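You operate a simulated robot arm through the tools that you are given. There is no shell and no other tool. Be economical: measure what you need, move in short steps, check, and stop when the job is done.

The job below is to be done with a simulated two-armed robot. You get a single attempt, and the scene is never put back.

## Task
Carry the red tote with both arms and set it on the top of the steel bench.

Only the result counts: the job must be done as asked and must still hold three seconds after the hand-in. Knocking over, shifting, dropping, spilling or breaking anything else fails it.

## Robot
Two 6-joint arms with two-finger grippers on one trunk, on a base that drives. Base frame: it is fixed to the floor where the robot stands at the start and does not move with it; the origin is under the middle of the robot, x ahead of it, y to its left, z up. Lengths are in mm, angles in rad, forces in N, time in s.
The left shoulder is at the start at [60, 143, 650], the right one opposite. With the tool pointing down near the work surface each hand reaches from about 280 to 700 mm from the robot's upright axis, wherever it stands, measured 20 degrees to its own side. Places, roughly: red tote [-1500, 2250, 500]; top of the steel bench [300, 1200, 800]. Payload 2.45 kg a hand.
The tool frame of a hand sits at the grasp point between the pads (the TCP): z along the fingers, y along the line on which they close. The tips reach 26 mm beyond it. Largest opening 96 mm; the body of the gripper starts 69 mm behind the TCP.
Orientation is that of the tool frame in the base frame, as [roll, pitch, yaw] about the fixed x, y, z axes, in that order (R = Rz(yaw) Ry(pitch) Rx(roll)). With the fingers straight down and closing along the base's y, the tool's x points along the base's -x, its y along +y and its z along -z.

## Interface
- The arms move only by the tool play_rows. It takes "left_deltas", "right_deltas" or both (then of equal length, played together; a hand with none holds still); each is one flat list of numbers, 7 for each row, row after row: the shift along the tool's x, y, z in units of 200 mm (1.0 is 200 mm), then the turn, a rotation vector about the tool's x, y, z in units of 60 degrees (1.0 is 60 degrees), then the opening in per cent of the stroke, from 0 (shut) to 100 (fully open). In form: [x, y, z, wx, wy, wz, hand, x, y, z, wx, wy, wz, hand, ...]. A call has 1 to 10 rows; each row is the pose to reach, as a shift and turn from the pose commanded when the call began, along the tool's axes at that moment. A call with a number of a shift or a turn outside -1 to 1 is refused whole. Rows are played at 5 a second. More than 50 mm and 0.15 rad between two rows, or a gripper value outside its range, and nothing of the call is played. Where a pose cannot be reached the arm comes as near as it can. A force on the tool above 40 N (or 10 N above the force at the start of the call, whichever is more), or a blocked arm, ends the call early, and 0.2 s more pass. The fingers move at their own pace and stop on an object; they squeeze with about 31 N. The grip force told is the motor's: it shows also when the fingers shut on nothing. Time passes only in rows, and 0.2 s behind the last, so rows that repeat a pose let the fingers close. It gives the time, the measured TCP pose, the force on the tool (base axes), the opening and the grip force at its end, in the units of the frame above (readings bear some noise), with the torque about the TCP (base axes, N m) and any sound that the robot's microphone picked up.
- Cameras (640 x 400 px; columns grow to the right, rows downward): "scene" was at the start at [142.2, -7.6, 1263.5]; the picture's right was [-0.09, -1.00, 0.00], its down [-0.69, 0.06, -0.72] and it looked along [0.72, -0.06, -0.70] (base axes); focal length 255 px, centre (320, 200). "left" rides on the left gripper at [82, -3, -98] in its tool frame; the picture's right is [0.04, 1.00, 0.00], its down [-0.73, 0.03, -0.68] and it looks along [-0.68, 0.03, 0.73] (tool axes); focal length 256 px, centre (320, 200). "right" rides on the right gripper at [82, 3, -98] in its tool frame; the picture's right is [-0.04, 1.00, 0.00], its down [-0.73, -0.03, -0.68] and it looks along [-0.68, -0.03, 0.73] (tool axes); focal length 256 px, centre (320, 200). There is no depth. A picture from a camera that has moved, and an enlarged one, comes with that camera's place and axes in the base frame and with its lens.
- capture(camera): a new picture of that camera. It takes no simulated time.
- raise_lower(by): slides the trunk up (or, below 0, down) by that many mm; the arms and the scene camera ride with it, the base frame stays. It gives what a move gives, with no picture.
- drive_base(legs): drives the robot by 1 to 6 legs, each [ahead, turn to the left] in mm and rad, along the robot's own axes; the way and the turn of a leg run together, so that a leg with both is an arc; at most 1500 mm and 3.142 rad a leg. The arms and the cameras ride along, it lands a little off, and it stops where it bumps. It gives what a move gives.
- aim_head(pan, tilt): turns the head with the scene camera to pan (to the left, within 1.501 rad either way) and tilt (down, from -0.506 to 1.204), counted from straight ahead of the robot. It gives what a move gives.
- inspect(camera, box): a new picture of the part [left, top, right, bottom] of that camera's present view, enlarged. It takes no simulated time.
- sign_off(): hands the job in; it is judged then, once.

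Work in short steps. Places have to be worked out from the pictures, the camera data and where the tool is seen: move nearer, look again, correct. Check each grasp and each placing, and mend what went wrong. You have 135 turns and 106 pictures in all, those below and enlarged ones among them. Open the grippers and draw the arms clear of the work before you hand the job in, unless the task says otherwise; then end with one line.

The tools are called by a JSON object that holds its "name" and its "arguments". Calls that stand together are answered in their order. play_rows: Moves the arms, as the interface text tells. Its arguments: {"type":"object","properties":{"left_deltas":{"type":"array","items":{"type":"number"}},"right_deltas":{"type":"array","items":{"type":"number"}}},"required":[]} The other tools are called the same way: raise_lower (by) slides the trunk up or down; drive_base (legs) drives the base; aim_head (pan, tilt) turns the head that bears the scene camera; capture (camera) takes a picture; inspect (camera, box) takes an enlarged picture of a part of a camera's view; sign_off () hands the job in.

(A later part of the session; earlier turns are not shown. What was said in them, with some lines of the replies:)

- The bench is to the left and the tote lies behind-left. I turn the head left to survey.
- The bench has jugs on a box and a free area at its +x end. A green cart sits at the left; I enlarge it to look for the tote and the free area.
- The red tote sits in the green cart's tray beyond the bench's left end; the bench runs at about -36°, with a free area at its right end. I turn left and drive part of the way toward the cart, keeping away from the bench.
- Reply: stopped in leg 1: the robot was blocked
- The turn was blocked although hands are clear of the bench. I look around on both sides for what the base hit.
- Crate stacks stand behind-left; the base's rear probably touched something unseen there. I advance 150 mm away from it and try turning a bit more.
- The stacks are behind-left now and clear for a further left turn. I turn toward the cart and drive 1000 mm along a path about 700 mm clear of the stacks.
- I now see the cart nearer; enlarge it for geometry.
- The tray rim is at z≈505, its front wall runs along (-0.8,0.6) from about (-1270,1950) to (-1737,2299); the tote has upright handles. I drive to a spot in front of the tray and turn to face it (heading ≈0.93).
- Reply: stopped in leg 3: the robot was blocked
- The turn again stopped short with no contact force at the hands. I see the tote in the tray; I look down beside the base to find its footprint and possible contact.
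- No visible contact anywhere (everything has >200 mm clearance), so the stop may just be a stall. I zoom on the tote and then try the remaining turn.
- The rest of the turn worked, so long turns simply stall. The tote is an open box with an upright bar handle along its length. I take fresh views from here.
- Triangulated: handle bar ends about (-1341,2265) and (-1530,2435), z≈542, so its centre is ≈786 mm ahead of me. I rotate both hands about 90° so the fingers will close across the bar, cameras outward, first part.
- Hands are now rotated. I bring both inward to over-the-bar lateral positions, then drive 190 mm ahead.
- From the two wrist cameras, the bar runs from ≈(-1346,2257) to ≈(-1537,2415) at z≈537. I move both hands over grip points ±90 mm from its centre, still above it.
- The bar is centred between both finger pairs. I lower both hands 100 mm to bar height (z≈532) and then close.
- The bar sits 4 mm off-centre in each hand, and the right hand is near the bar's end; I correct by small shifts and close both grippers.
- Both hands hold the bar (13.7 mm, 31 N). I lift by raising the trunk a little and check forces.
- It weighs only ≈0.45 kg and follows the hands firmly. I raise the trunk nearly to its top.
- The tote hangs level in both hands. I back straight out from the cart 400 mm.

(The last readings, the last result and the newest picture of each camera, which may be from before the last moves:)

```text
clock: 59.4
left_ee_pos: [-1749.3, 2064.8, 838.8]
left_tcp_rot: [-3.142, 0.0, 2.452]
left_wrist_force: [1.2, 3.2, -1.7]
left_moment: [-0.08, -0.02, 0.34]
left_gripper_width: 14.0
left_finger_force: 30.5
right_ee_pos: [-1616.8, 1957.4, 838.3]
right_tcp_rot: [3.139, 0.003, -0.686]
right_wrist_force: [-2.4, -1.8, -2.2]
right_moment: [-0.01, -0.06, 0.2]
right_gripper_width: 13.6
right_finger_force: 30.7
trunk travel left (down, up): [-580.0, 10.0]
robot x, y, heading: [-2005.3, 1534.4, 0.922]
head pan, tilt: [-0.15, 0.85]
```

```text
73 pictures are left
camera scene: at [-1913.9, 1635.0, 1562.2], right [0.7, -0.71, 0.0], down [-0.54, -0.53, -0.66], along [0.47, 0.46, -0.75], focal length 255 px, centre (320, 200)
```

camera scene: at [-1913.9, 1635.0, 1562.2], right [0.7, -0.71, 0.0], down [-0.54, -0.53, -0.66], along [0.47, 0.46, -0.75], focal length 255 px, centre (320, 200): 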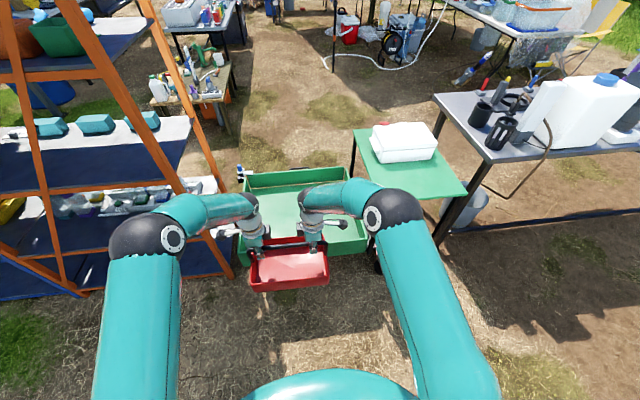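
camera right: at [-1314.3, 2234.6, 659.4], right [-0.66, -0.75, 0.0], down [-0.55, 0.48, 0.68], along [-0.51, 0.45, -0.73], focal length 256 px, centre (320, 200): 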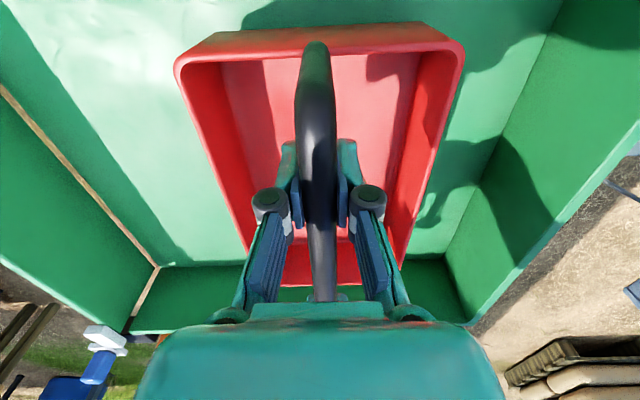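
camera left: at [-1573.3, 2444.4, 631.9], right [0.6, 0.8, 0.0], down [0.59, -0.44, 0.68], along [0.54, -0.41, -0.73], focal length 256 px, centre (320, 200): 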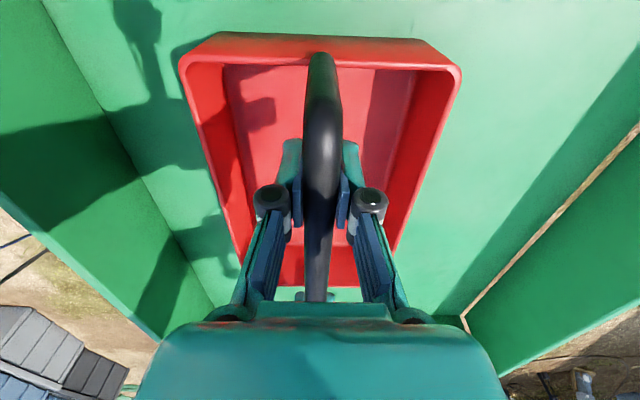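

Now clear of the cart. I lift both hands 160 mm and draw them in 100 mm together, in unison.

{"name": "play_rows", "arguments": {"left_deltas": [0, -0.05, -0.08, 0, 0, 0, 0, 0, -0.1, -0.16, 0, 0, 0, 0, 0, -0.15, -0.24, 0, 0, 0, 0, 0, -0.2, -0.32, 0, 0, 0, 0, 0, -0.25, -0.4, 0, 0, 0, 0, 0, -0.3, -0.48, 0, 0, 0, 0, 0, -0.35, -0.56, 0, 0, 0, 0, 0, -0.4, -0.64, 0, 0, 0, 0, 0, -0.45, -0.72, 0, 0, 0, 0, 0, -0.5, -0.8, 0, 0, 0, 0], "right_deltas": [0, 0.05, -0.08, 0, 0, 0, 0, 0, 0.1, -0.16, 0, 0, 0, 0, 0, 0.15, -0.24, 0, 0, 0, 0, 0, 0.2, -0.32, 0, 0, 0, 0, 0, 0.25, -0.4, 0, 0, 0, 0, 0, 0.3, -0.48, 0, 0, 0, 0, 0, 0.35, -0.56, 0, 0, 0, 0, 0, 0.4, -0.64, 0, 0, 0, 0, 0, 0.45, -0.72, 0, 0, 0, 0, 0, 0.5, -0.8, 0, 0, 0, 0]}}

{"name": "capture", "arguments": {"camera": "right"}}

{"name": "capture", "arguments": {"camera": "scene"}}

```text
clock: 61.6
left_ee_pos: [-1812.7, 1986.6, 998.0]
left_tcp_rot: [3.139, 0.0, 2.452]
left_wrist_force: [0.7, 0.8, 7.6]
left_moment: [-0.49, -0.65, 0.24]
left_gripper_width: 13.7
left_finger_force: 31.1
right_ee_pos: [-1681.2, 1879.7, 997.9]
right_tcp_rot: [3.138, -0.001, -0.686]
right_wrist_force: [-2.3, -1.8, -9.9]
right_moment: [-0.47, -0.57, 0.12]
right_gripper_width: 13.7
right_finger_force: 31.4
trunk travel left (down, up): [-580.0, 10.0]
robot x, y, heading: [-2006.8, 1531.9, 0.924]
head pan, tilt: [-0.15, 0.85]
```

```text
72 pictures are left
camera right: at [-1620.2, 1825.2, 1095.4], right [-0.66, -0.75, 0.0], down [-0.55, 0.49, 0.68], along [-0.51, 0.45, -0.73], focal length 256 px, centre (320, 200)
```

right: 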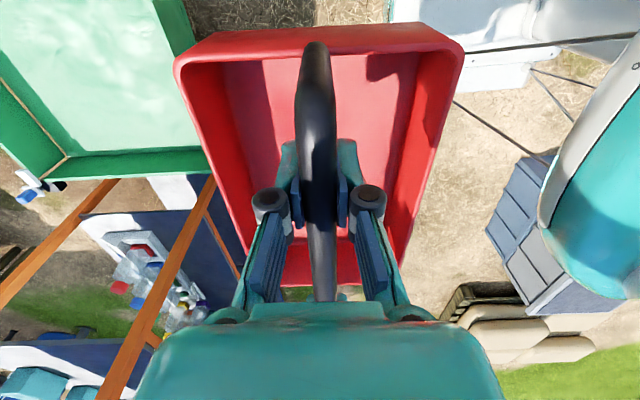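

```text
71 pictures are left
camera scene: at [-1914.2, 1634.6, 1562.2], right [0.7, -0.71, 0.0], down [-0.54, -0.53, -0.66], along [0.47, 0.46, -0.75], focal length 255 px, centre (320, 200)
```

scene: 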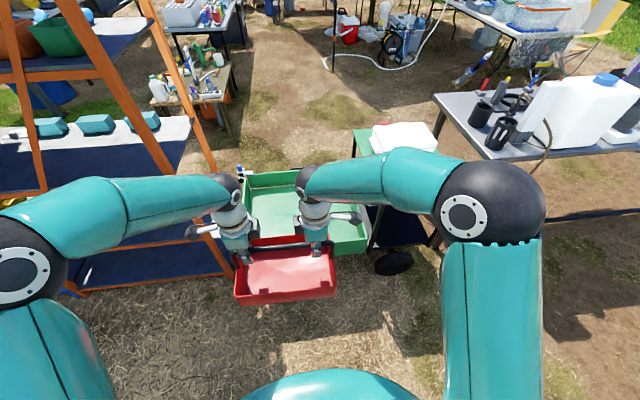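

Tote hangs at bar height ≈998, bottom ≈840. I turn right in two steps and drive part of the way parallel to the bench toward its free end.

{"name": "drive_base", "arguments": {"legs": [[0, -0.75], [0, -0.76], [1000, 0]]}}

{"name": "aim_head", "arguments": {"pan": 0.0, "tilt": 0.7}}

{"name": "capture", "arguments": {"camera": "scene"}}

```text
clock: 66.5
left_ee_pos: [-1531.3, 1365.1, 997.6]
left_tcp_rot: [-3.138, -0.006, 0.959]
left_wrist_force: [1.5, -3.8, -2.8]
left_moment: [0.22, -0.04, 0.3]
left_gripper_width: 13.8
left_finger_force: 31.6
right_ee_pos: [-1628.4, 1225.8, 997.6]
right_tcp_rot: [3.136, 0.007, -2.18]
right_wrist_force: [-4.5, 1.4, -0.8]
right_moment: [0.13, -0.24, 0.23]
right_gripper_width: 13.8
right_finger_force: 31.4
trunk travel left (down, up): [-580.0, 10.0]
robot x, y, heading: [-1963.4, 1587.5, -0.609]
head pan, tilt: [-0.15, 0.85]
stopped in leg 2: the robot was blocked; the commanded pose is now the measured one
```

```text
clock: 67.2
left_ee_pos: [-1530.9, 1369.8, 997.6]
left_tcp_rot: [-3.14, -0.002, 0.959]
left_wrist_force: [3.3, -3.1, -3.8]
left_moment: [0.19, -0.12, 0.44]
left_gripper_width: 13.7
left_finger_force: 31.6
right_ee_pos: [-1627.3, 1229.4, 999.5]
right_tcp_rot: [3.14, 0.003, -2.179]
right_wrist_force: [-3.2, 1.6, 0.0]
right_moment: [0.14, -0.11, 0.28]
right_gripper_width: 13.8
right_finger_force: 30.9
trunk travel left (down, up): [-580.0, 10.0]
robot x, y, heading: [-1962.1, 1593.5, -0.601]
head pan, tilt: [0.0, 0.7]
```

```text
70 pictures are left
camera scene: at [-1842.1, 1504.7, 1574.3], right [-0.57, -0.82, 0.0], down [-0.53, 0.37, -0.76], along [0.63, -0.43, -0.65], focal length 255 px, centre (320, 200)
```

scene: 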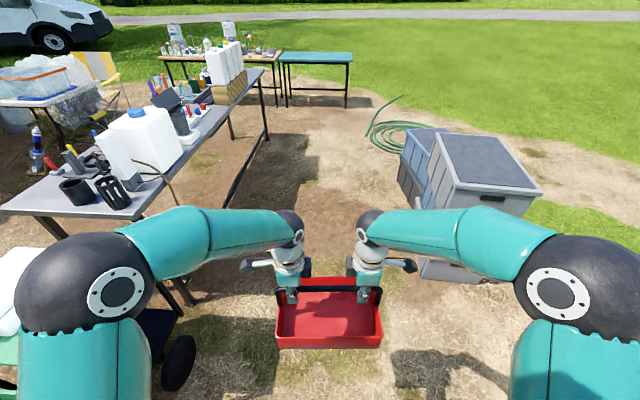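

The "block" is just drift accumulated in turning. The heading (-0.60) points right along the bench; the way ahead is clear, so I drive on.

{"name": "drive_base", "arguments": {"legs": [[1000, 0]]}}

{"name": "drive_base", "arguments": {"legs": [[1000, 0]]}}

{"name": "capture", "arguments": {"camera": "scene"}}

```text
clock: 72.5
left_ee_pos: [-715.8, 793.5, 997.7]
left_tcp_rot: [-3.139, -0.001, 0.948]
left_wrist_force: [3.8, -1.9, -0.3]
left_moment: [-0.01, 0.08, 0.4]
left_gripper_width: 13.9
left_finger_force: 31.1
right_ee_pos: [-811.6, 654.9, 998.0]
right_tcp_rot: [3.139, 0.001, -2.19]
right_wrist_force: [-3.0, 2.1, -2.9]
right_moment: [-0.1, 0.02, 0.28]
right_gripper_width: 13.6
right_finger_force: 31.1
trunk travel left (down, up): [-580.0, 10.0]
robot x, y, heading: [-1145.2, 1016.9, -0.613]
head pan, tilt: [0.0, 0.7]
```

```text
clock: 77.8
left_ee_pos: [112.9, 238.4, 998.5]
left_tcp_rot: [-3.138, -0.001, 0.973]
left_wrist_force: [3.4, -2.6, -1.8]
left_moment: [-0.06, 0.05, 0.37]
left_gripper_width: 13.6
left_finger_force: 31.0
right_ee_pos: [18.3, 95.7, 999.3]
right_tcp_rot: [3.14, 0.001, -2.164]
right_wrist_force: [-2.6, 2.4, -2.8]
right_moment: [-0.01, 0.05, 0.22]
right_gripper_width: 13.6
right_finger_force: 31.3
trunk travel left (down, up): [-580.0, 10.0]
robot x, y, heading: [-319.7, 446.4, -0.591]
head pan, tilt: [0.0, 0.7]
```

```text
69 pictures are left
camera scene: at [-200.1, 367.6, 1574.3], right [-0.56, -0.83, 0.0], down [-0.54, 0.36, -0.76], along [0.63, -0.43, -0.65], focal length 255 px, centre (320, 200)
```

scene: 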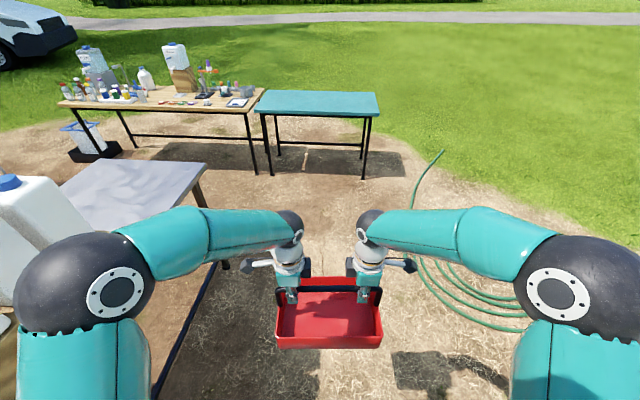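

Still well clear of the bench. I drive the remaining 1030 mm and turn left in two steps to face the free end.

{"name": "drive_base", "arguments": {"legs": [[1030, 0], [0, 0.75]]}}

{"name": "drive_base", "arguments": {"legs": [[0, 0.76]]}}

{"name": "capture", "arguments": {"camera": "scene"}}

```text
clock: 85.3
left_ee_pos: [990.1, 7.7, 997.4]
left_tcp_rot: [-3.14, -0.002, 1.704]
left_wrist_force: [3.3, -0.1, -1.8]
left_moment: [0.07, 0.07, 0.33]
left_gripper_width: 13.9
left_finger_force: 31.7
right_ee_pos: [1014.9, -159.7, 999.8]
right_tcp_rot: [3.14, 0.002, -1.433]
right_wrist_force: [-2.5, -0.6, -1.5]
right_moment: [0.03, -0.01, 0.25]
right_gripper_width: 13.7
right_finger_force: 31.2
trunk travel left (down, up): [-580.0, 10.0]
robot x, y, heading: [528.7, -160.4, 0.136]
head pan, tilt: [0.0, 0.7]
```

```text
clock: 88.0
left_ee_pos: [742.4, 282.2, 998.7]
left_tcp_rot: [-3.141, -0.001, 2.477]
left_wrist_force: [-1.8, 4.4, -0.6]
left_moment: [-0.07, -0.06, 0.26]
left_gripper_width: 14.0
left_finger_force: 30.6
right_ee_pos: [877.3, 179.7, 999.1]
right_tcp_rot: [3.138, 0.0, -0.659]
right_wrist_force: [0.7, -3.1, -1.9]
right_moment: [-0.01, -0.04, 0.14]
right_gripper_width: 14.0
right_finger_force: 30.9
trunk travel left (down, up): [-580.0, 10.0]
robot x, y, heading: [560.2, -181.7, 0.904]
head pan, tilt: [0.0, 0.7]
```

```text
68 pictures are left
camera scene: at [651.7, -67.6, 1574.2], right [0.78, -0.62, 0.0], down [-0.4, -0.51, -0.76], along [0.47, 0.6, -0.65], focal length 255 px, centre (320, 200)
```

scene: 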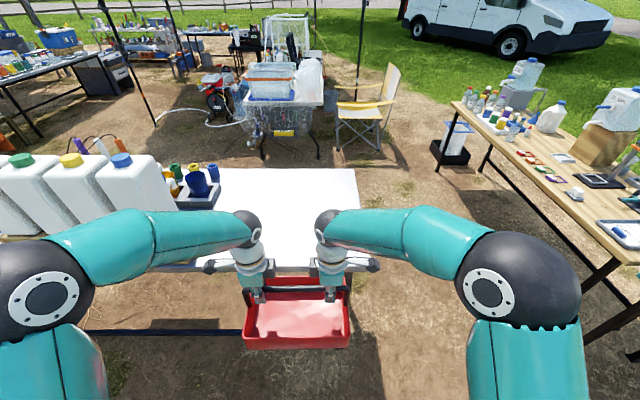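

I'm facing the bench squarely with the tote centred on the free end. I raise the hands 60 mm for clearance before moving over the edge.

{"name": "play_rows", "arguments": {"left_deltas": [0, 0, -0.1, 0, 0, 0, 0, 0, 0, -0.2, 0, 0, 0, 0, 0, 0, -0.3, 0, 0, 0, 0, 0, 0, -0.3, 0, 0, 0, 0], "right_deltas": [0, 0, -0.1, 0, 0, 0, 0, 0, 0, -0.2, 0, 0, 0, 0, 0, 0, -0.3, 0, 0, 0, 0, 0, 0, -0.3, 0, 0, 0, 0]}}

{"name": "drive_base", "arguments": {"legs": [[130, 0.02]]}}

{"name": "capture", "arguments": {"camera": "scene"}}

{"name": "capture", "arguments": {"camera": "right"}}

{"name": "capture", "arguments": {"camera": "left"}}

```text
clock: 89.0
left_ee_pos: [742.4, 284.1, 1058.6]
left_tcp_rot: [-3.14, 0.001, 2.477]
left_wrist_force: [-3.8, 4.3, 1.1]
left_moment: [-0.57, -0.7, 0.17]
left_gripper_width: 13.9
left_finger_force: 30.8
right_ee_pos: [875.6, 180.9, 1059.3]
right_tcp_rot: [3.139, -0.001, -0.658]
right_wrist_force: [2.6, -2.8, -6.0]
right_moment: [0.01, 0.08, -0.02]
right_gripper_width: 13.8
right_finger_force: 31.3
trunk travel left (down, up): [-580.0, 10.0]
robot x, y, heading: [558.6, -182.6, 0.906]
head pan, tilt: [0.0, 0.7]
```

```text
clock: 90.3
left_ee_pos: [813.5, 392.7, 1057.5]
left_tcp_rot: [-3.137, -0.002, 2.497]
left_wrist_force: [-6.1, 7.0, 5.3]
left_moment: [-0.43, -0.48, 0.18]
left_gripper_width: 13.5
left_finger_force: 31.2
right_ee_pos: [951.0, 290.8, 1059.2]
right_tcp_rot: [3.137, 0.0, -0.641]
right_wrist_force: [5.7, -5.1, -10.5]
right_moment: [-0.42, -0.55, 0.13]
right_gripper_width: 13.8
right_finger_force: 30.6
trunk travel left (down, up): [-580.0, 10.0]
robot x, y, heading: [640.6, -78.1, 0.924]
head pan, tilt: [0.0, 0.7]
```

```text
67 pictures are left
camera scene: at [731.1, 38.6, 1574.1], right [0.8, -0.6, 0.0], down [-0.39, -0.52, -0.76], along [0.46, 0.61, -0.65], focal length 255 px, centre (320, 200)
```

scene: 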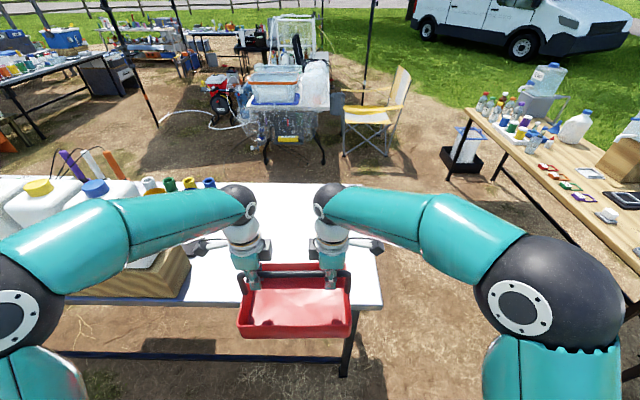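

```text
66 pictures are left
camera right: at [1013.6, 239.4, 1157.5], right [-0.63, -0.78, 0.0], down [-0.57, 0.46, 0.68], along [-0.53, 0.42, -0.73], focal length 256 px, centre (320, 200)
```

right: 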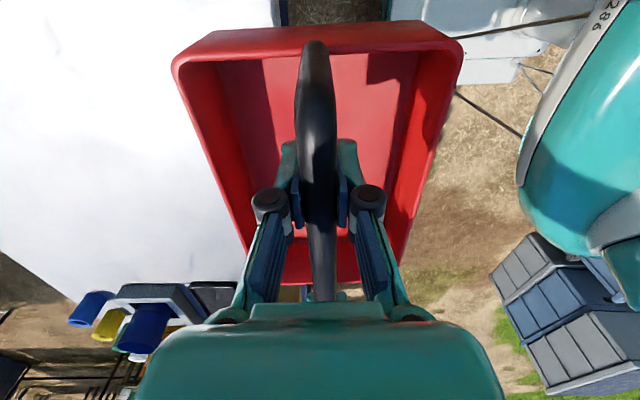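

```text
65 pictures are left
camera left: at [747.4, 439.3, 1157.6], right [0.57, 0.82, 0.0], down [0.61, -0.42, 0.68], along [0.56, -0.39, -0.74], focal length 256 px, centre (320, 200)
```

left: 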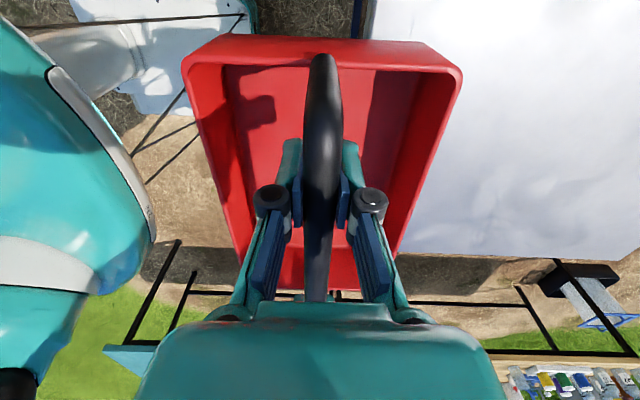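

The tote's bottom is ≥60 mm above the bench (top ≈835 by triangulation). I extend both arms 100 mm ahead and 30 mm right in unison, easing the slight twist between hands.

{"name": "play_rows", "arguments": {"left_deltas": [-0.025, 0.08, -0.005, 0, 0, 0, 0, -0.05, 0.16, -0.005, 0, 0, 0, 0, -0.075, 0.24, -0.005, 0, 0, 0, 0, -0.1, 0.32, -0.005, 0, 0, 0, 0, -0.125, 0.41, -0.005, 0, 0, 0, 0, -0.15, 0.5, -0.005, 0, 0, 0, 0], "right_deltas": [0.025, -0.08, 0.005, 0, 0, 0, 0, 0.05, -0.16, 0.005, 0, 0, 0, 0, 0.075, -0.24, 0.005, 0, 0, 0, 0, 0.1, -0.32, 0.005, 0, 0, 0, 0, 0.125, -0.41, 0.005, 0, 0, 0, 0, 0.15, -0.5, 0.005, 0, 0, 0, 0]}}

{"name": "aim_head", "arguments": {"pan": 0.5, "tilt": 0.8}}

{"name": "capture", "arguments": {"camera": "scene"}}

```text
clock: 91.7
left_ee_pos: [898.3, 454.3, 1059.3]
left_tcp_rot: [-3.139, -0.005, 2.5]
left_wrist_force: [-3.5, 1.1, -9.3]
left_moment: [0.37, 0.47, 0.01]
left_gripper_width: 13.9
left_finger_force: 31.1
right_ee_pos: [1033.8, 351.2, 1057.3]
right_tcp_rot: [3.136, -0.001, -0.64]
right_wrist_force: [4.2, 0.0, 4.7]
right_moment: [0.39, 0.6, -0.2]
right_gripper_width: 15.1
right_finger_force: 30.8
trunk travel left (down, up): [-580.0, 10.0]
robot x, y, heading: [643.3, -80.4, 0.928]
head pan, tilt: [0.0, 0.7]
```

```text
clock: 92.6
left_ee_pos: [897.4, 452.5, 1060.4]
left_tcp_rot: [-3.139, -0.004, 2.501]
left_wrist_force: [-6.3, 3.2, -8.0]
left_moment: [0.32, 0.43, -0.04]
left_gripper_width: 13.8
left_finger_force: 31.0
right_ee_pos: [1034.0, 352.0, 1058.7]
right_tcp_rot: [3.138, 0.0, -0.639]
right_wrist_force: [6.5, -4.0, 4.2]
right_moment: [0.3, 0.48, -0.2]
right_gripper_width: 14.5
right_finger_force: 30.8
trunk travel left (down, up): [-580.0, 10.0]
robot x, y, heading: [639.3, -80.5, 0.924]
head pan, tilt: [0.499, 0.799]
```

```text
64 pictures are left
camera scene: at [691.0, 48.8, 1566.0], right [0.99, -0.15, 0.0], down [-0.11, -0.71, -0.7], along [0.1, 0.69, -0.72], focal length 255 px, centre (320, 200)
```

scene: 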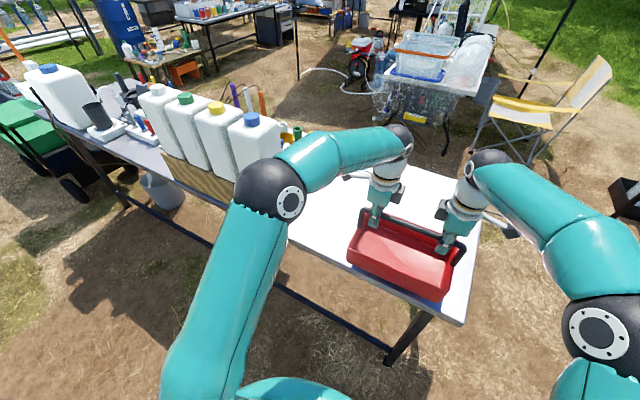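

The elbow and forearm stay well in front of the jugs. I drive 140 mm ahead, over the bench.

{"name": "drive_base", "arguments": {"legs": [[140, 0]]}}

{"name": "capture", "arguments": {"camera": "scene"}}

{"name": "capture", "arguments": {"camera": "right"}}

{"name": "capture", "arguments": {"camera": "left"}}

```text
clock: 94.0
left_ee_pos: [984.9, 566.4, 1058.0]
left_tcp_rot: [-3.138, -0.004, 2.497]
left_wrist_force: [-9.4, 6.0, -7.9]
left_moment: [0.25, 0.34, -0.04]
left_gripper_width: 13.6
left_finger_force: 30.5
right_ee_pos: [1120.9, 463.2, 1057.2]
right_tcp_rot: [3.136, 0.0, -0.639]
right_wrist_force: [10.5, -4.6, 4.3]
right_moment: [0.36, 0.57, -0.18]
right_gripper_width: 13.7
right_finger_force: 31.0
trunk travel left (down, up): [-580.0, 10.0]
robot x, y, heading: [727.4, 33.4, 0.922]
head pan, tilt: [0.499, 0.799]
```

```text
63 pictures are left
camera scene: at [777.5, 163.4, 1565.8], right [0.99, -0.15, 0.0], down [-0.11, -0.71, -0.7], along [0.1, 0.69, -0.72], focal length 255 px, centre (320, 200)
```

scene: 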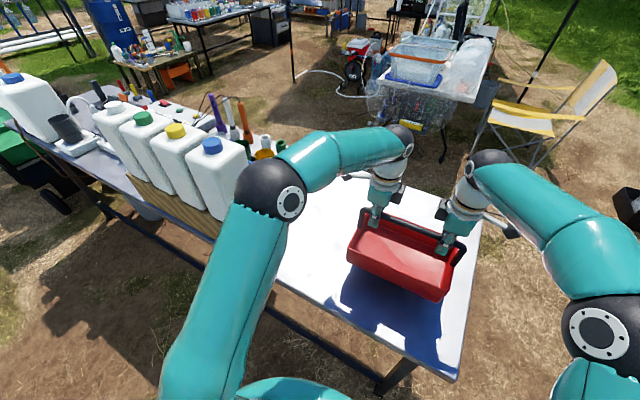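

```text
62 pictures are left
camera right: at [1183.1, 412.9, 1154.8], right [-0.63, -0.78, 0.0], down [-0.57, 0.47, 0.68], along [-0.53, 0.42, -0.73], focal length 256 px, centre (320, 200)
```

right: 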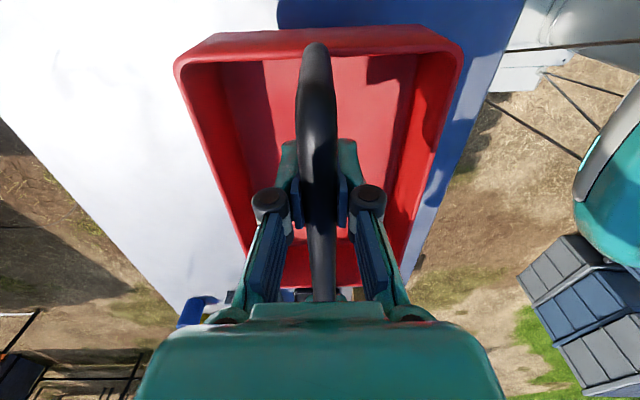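

```text
61 pictures are left
camera left: at [917.9, 613.8, 1158.1], right [0.57, 0.82, 0.0], down [0.61, -0.42, 0.68], along [0.56, -0.39, -0.74], focal length 256 px, centre (320, 200)
```

left: 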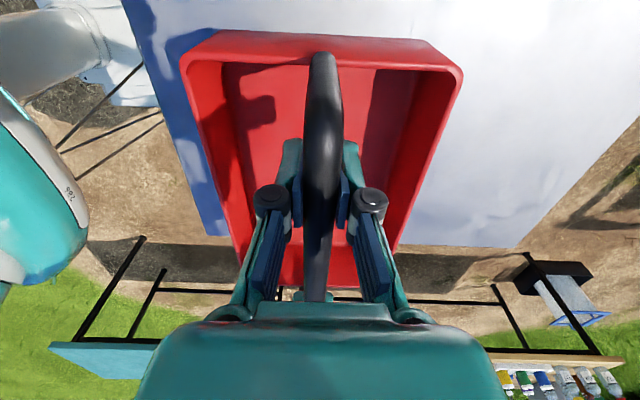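

The tote is fully over the free bench area, well inside the front edge and right end. I lower 65 mm in unison and check.

{"name": "play_rows", "arguments": {"left_deltas": [0, 0, 0.08, 0, 0, 0, 0, 0, 0, 0.16, 0, 0, 0, 0, 0, 0, 0.24, 0, 0, 0, 0, 0, 0, 0.325, 0, 0, 0, 0], "right_deltas": [0, 0, 0.08, 0, 0, 0, 0, 0, 0, 0.16, 0, 0, 0, 0, 0, 0, 0.24, 0, 0, 0, 0, 0, 0, 0.325, 0, 0, 0, 0]}}

{"name": "capture", "arguments": {"camera": "scene"}}

{"name": "capture", "arguments": {"camera": "right"}}

```text
clock: 95.0
left_ee_pos: [983.2, 564.6, 995.5]
left_tcp_rot: [-3.138, -0.002, 2.498]
left_wrist_force: [1.1, -1.9, 1.7]
left_moment: [-0.07, -0.11, -0.05]
left_gripper_width: 13.7
left_finger_force: 31.2
right_ee_pos: [1120.5, 462.5, 991.9]
right_tcp_rot: [3.138, 0.0, -0.641]
right_wrist_force: [-0.2, 2.2, -5.8]
right_moment: [-0.31, -0.42, -0.18]
right_gripper_width: 13.8
right_finger_force: 31.1
trunk travel left (down, up): [-580.0, 10.0]
robot x, y, heading: [726.6, 33.5, 0.924]
head pan, tilt: [0.499, 0.799]
```

```text
60 pictures are left
camera scene: at [776.6, 162.3, 1565.9], right [0.99, -0.15, 0.0], down [-0.11, -0.71, -0.7], along [0.1, 0.69, -0.72], focal length 255 px, centre (320, 200)
```

scene: 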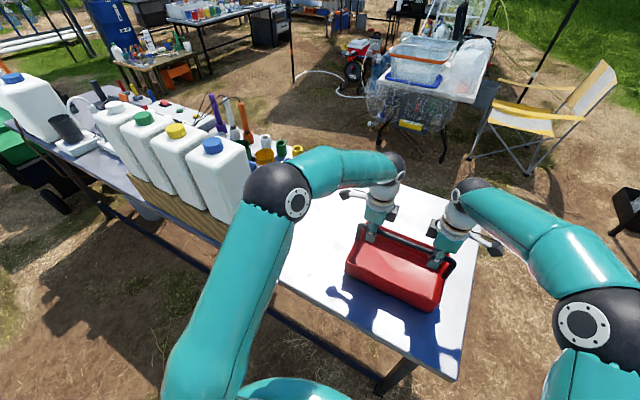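

```text
59 pictures are left
camera right: at [1182.6, 411.7, 1090.7], right [-0.63, -0.78, 0.0], down [-0.57, 0.46, 0.68], along [-0.53, 0.42, -0.73], focal length 256 px, centre (320, 200)
```

right: 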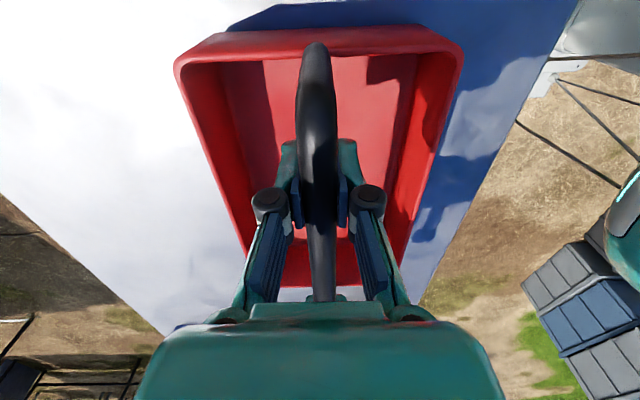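

Still a gap to the shadow. I lower 24 mm slowly and watch the vertical forces.

{"name": "play_rows", "arguments": {"left_deltas": [0, 0, 0.02, 0, 0, 0, 0, 0, 0, 0.04, 0, 0, 0, 0, 0, 0, 0.06, 0, 0, 0, 0, 0, 0, 0.08, 0, 0, 0, 0, 0, 0, 0.1, 0, 0, 0, 0, 0, 0, 0.12, 0, 0, 0, 0], "right_deltas": [0, 0, 0.02, 0, 0, 0, 0, 0, 0, 0.04, 0, 0, 0, 0, 0, 0, 0.06, 0, 0, 0, 0, 0, 0, 0.08, 0, 0, 0, 0, 0, 0, 0.1, 0, 0, 0, 0, 0, 0, 0.12, 0, 0, 0, 0]}}

{"name": "inspect", "arguments": {"camera": "scene", "box": [300, 150, 520, 350]}}

```text
clock: 96.4
left_ee_pos: [981.9, 563.9, 967.3]
left_tcp_rot: [-3.131, -0.006, 2.496]
left_wrist_force: [-0.1, 0.0, -1.5]
left_moment: [0.11, -0.08, -0.04]
left_gripper_width: 6.0
left_finger_force: 28.5
right_ee_pos: [1118.7, 462.8, 965.2]
right_tcp_rot: [3.132, -0.001, -0.641]
right_wrist_force: [0.5, 0.9, -1.3]
right_moment: [-0.14, 0.11, -0.05]
right_gripper_width: 5.8
right_finger_force: 28.8
trunk travel left (down, up): [-580.0, 10.0]
robot x, y, heading: [728.4, 31.8, 0.92]
head pan, tilt: [0.499, 0.799]
```

```text
2.00 times, centred on (410, 250) of scene
camera zoom: at [776.5, 162.1, 1565.2], right [0.99, -0.15, 0.0], down [-0.11, -0.71, -0.7], along [0.1, 0.69, -0.72], focal length 509 px, centre (140, 100)
```

zoom: 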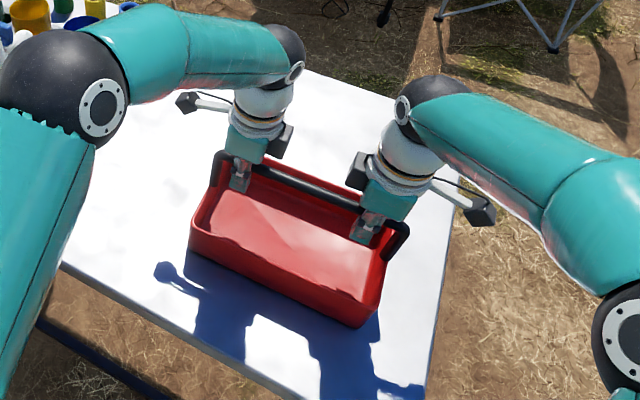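

The grippers now read 6 mm: the tote likely touched the bench and the bar slid up between the pads. I look with the wrist cameras.

{"name": "capture", "arguments": {"camera": "right"}}

{"name": "capture", "arguments": {"camera": "left"}}

```text
57 pictures are left
camera right: at [1183.0, 411.0, 1064.2], right [-0.63, -0.78, 0.01], down [-0.57, 0.47, 0.68], along [-0.53, 0.42, -0.74], focal length 256 px, centre (320, 200)
```

right: 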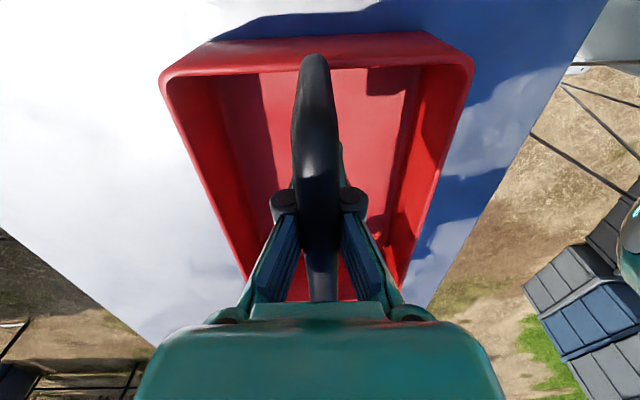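

```text
56 pictures are left
camera left: at [916.4, 612.1, 1066.8], right [0.57, 0.82, -0.01], down [0.61, -0.42, 0.68], along [0.55, -0.39, -0.74], focal length 256 px, centre (320, 200)
```

left: 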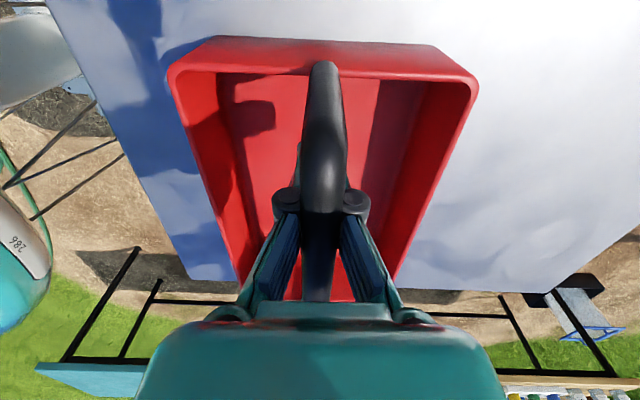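

The pads have slid just below the bar, which means the tote is standing on the bench. I open both grippers in place.

{"name": "play_rows", "arguments": {"left_deltas": [0, 0, 0, 0, 0, 0, 30, 0, 0, 0, 0, 0, 0, 60, 0, 0, 0, 0, 0, 0, 100, 0, 0, 0, 0, 0, 0, 100, 0, 0, 0, 0, 0, 0, 100], "right_deltas": [0, 0, 0, 0, 0, 0, 30, 0, 0, 0, 0, 0, 0, 60, 0, 0, 0, 0, 0, 0, 100, 0, 0, 0, 0, 0, 0, 100, 0, 0, 0, 0, 0, 0, 100]}}

{"name": "capture", "arguments": {"camera": "right"}}

{"name": "capture", "arguments": {"camera": "left"}}

```text
clock: 97.6
left_ee_pos: [982.7, 564.5, 971.5]
left_tcp_rot: [-3.141, -0.004, 2.498]
left_wrist_force: [-0.3, -0.8, 0.2]
left_moment: [-0.01, 0.03, -0.02]
left_gripper_width: 96.1
left_finger_force: 0.0
right_ee_pos: [1119.1, 463.5, 970.3]
right_tcp_rot: [3.139, 0.0, -0.641]
right_wrist_force: [-1.0, -0.4, 0.2]
right_moment: [0.01, 0.03, 0.0]
right_gripper_width: 96.1
right_finger_force: 0.0
trunk travel left (down, up): [-580.0, 10.0]
robot x, y, heading: [731.1, 31.7, 0.927]
head pan, tilt: [0.499, 0.799]
```

```text
55 pictures are left
camera right: at [1182.5, 410.9, 1067.5], right [-0.63, -0.78, 0.0], down [-0.57, 0.46, 0.68], along [-0.53, 0.43, -0.73], focal length 256 px, centre (320, 200)
```

right: 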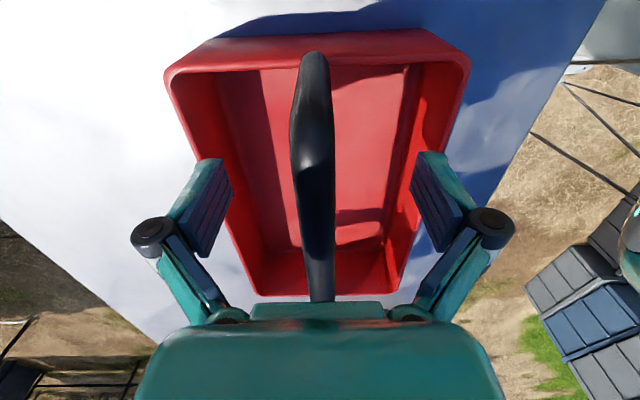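

```text
54 pictures are left
camera left: at [916.4, 611.7, 1070.5], right [0.57, 0.82, 0.0], down [0.61, -0.42, 0.68], along [0.56, -0.39, -0.74], focal length 256 px, centre (320, 200)
```

left: 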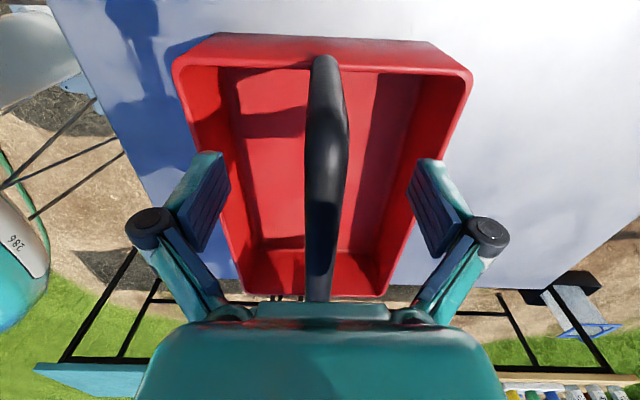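

Both hands are free of the bar and the tote stands by itself. I lift both hands straight up 120 mm.

{"name": "play_rows", "arguments": {"left_deltas": [0, 0, -0.1, 0, 0, 0, 100, 0, 0, -0.25, 0, 0, 0, 100, 0, 0, -0.4, 0, 0, 0, 100, 0, 0, -0.6, 0, 0, 0, 100], "right_deltas": [0, 0, -0.1, 0, 0, 0, 100, 0, 0, -0.25, 0, 0, 0, 100, 0, 0, -0.4, 0, 0, 0, 100, 0, 0, -0.6, 0, 0, 0, 100]}}

{"name": "drive_base", "arguments": {"legs": [[-350, 0]]}}

{"name": "aim_head", "arguments": {"pan": 0.0, "tilt": 0.6}}

{"name": "capture", "arguments": {"camera": "scene"}}

```text
clock: 98.6
left_ee_pos: [982.6, 563.5, 1092.6]
left_tcp_rot: [-3.14, -0.003, 2.499]
left_wrist_force: [0.0, -0.2, -0.3]
left_moment: [0.0, -0.02, -0.02]
left_gripper_width: 96.0
left_finger_force: 0.0
right_ee_pos: [1119.0, 461.5, 1089.1]
right_tcp_rot: [3.141, 0.0, -0.642]
right_wrist_force: [0.2, -0.3, 0.3]
right_moment: [0.0, -0.01, -0.04]
right_gripper_width: 95.9
right_finger_force: 0.0
trunk travel left (down, up): [-580.0, 10.0]
robot x, y, heading: [723.6, 34.9, 0.926]
head pan, tilt: [0.499, 0.799]
```

```text
clock: 100.9
left_ee_pos: [770.8, 284.0, 1092.5]
left_tcp_rot: [-3.14, -0.003, 2.499]
left_wrist_force: [-0.8, 0.7, -0.3]
left_moment: [0.01, 0.01, -0.02]
left_gripper_width: 95.9
left_finger_force: 0.0
right_ee_pos: [907.5, 183.1, 1088.8]
right_tcp_rot: [3.141, -0.001, -0.642]
right_wrist_force: [0.4, 0.1, 0.9]
right_moment: [0.0, -0.04, -0.02]
right_gripper_width: 95.9
right_finger_force: 0.0
trunk travel left (down, up): [-580.0, 10.0]
robot x, y, heading: [512.7, -247.9, 0.923]
head pan, tilt: [0.499, 0.799]
```

```text
clock: 101.8
left_ee_pos: [770.7, 285.1, 1092.4]
left_tcp_rot: [-3.139, -0.004, 2.496]
left_wrist_force: [0.1, -0.1, -0.2]
left_moment: [0.01, 0.0, 0.05]
left_gripper_width: 96.0
left_finger_force: 0.1
right_ee_pos: [909.3, 183.6, 1089.5]
right_tcp_rot: [3.138, 0.002, -0.643]
right_wrist_force: [-0.5, 0.1, 1.3]
right_moment: [0.03, -0.01, -0.01]
right_gripper_width: 96.0
right_finger_force: 0.0
trunk travel left (down, up): [-580.0, 10.0]
robot x, y, heading: [511.3, -249.4, 0.925]
head pan, tilt: [0.0, 0.6]
```

```text
53 pictures are left
camera scene: at [605.4, -128.3, 1583.0], right [0.8, -0.6, 0.0], down [-0.34, -0.45, -0.82], along [0.5, 0.66, -0.57], focal length 255 px, centre (320, 200)
```

scene: 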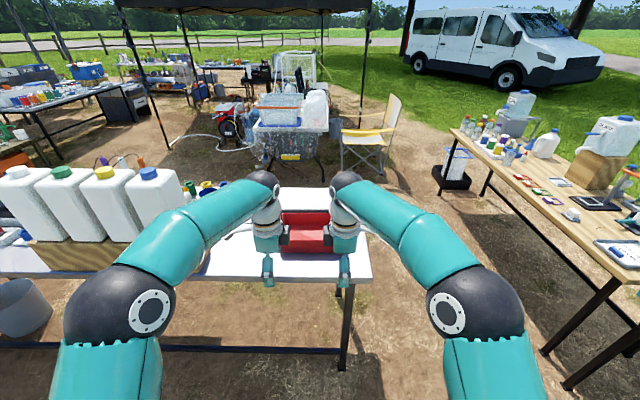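

The tote stands upright on the bench top, the arms are clear with open grippers, and the jugs and other items look unmoved. I hand in.

{"name": "sign_off", "arguments": {}}

```text
The job is handed in.
```

The red tote is standing upright on the free end of the steel bench; both grippers are open and the arms are clear. On the way I hit three "blocked" stops during base turns, with no contact seen or felt each time.
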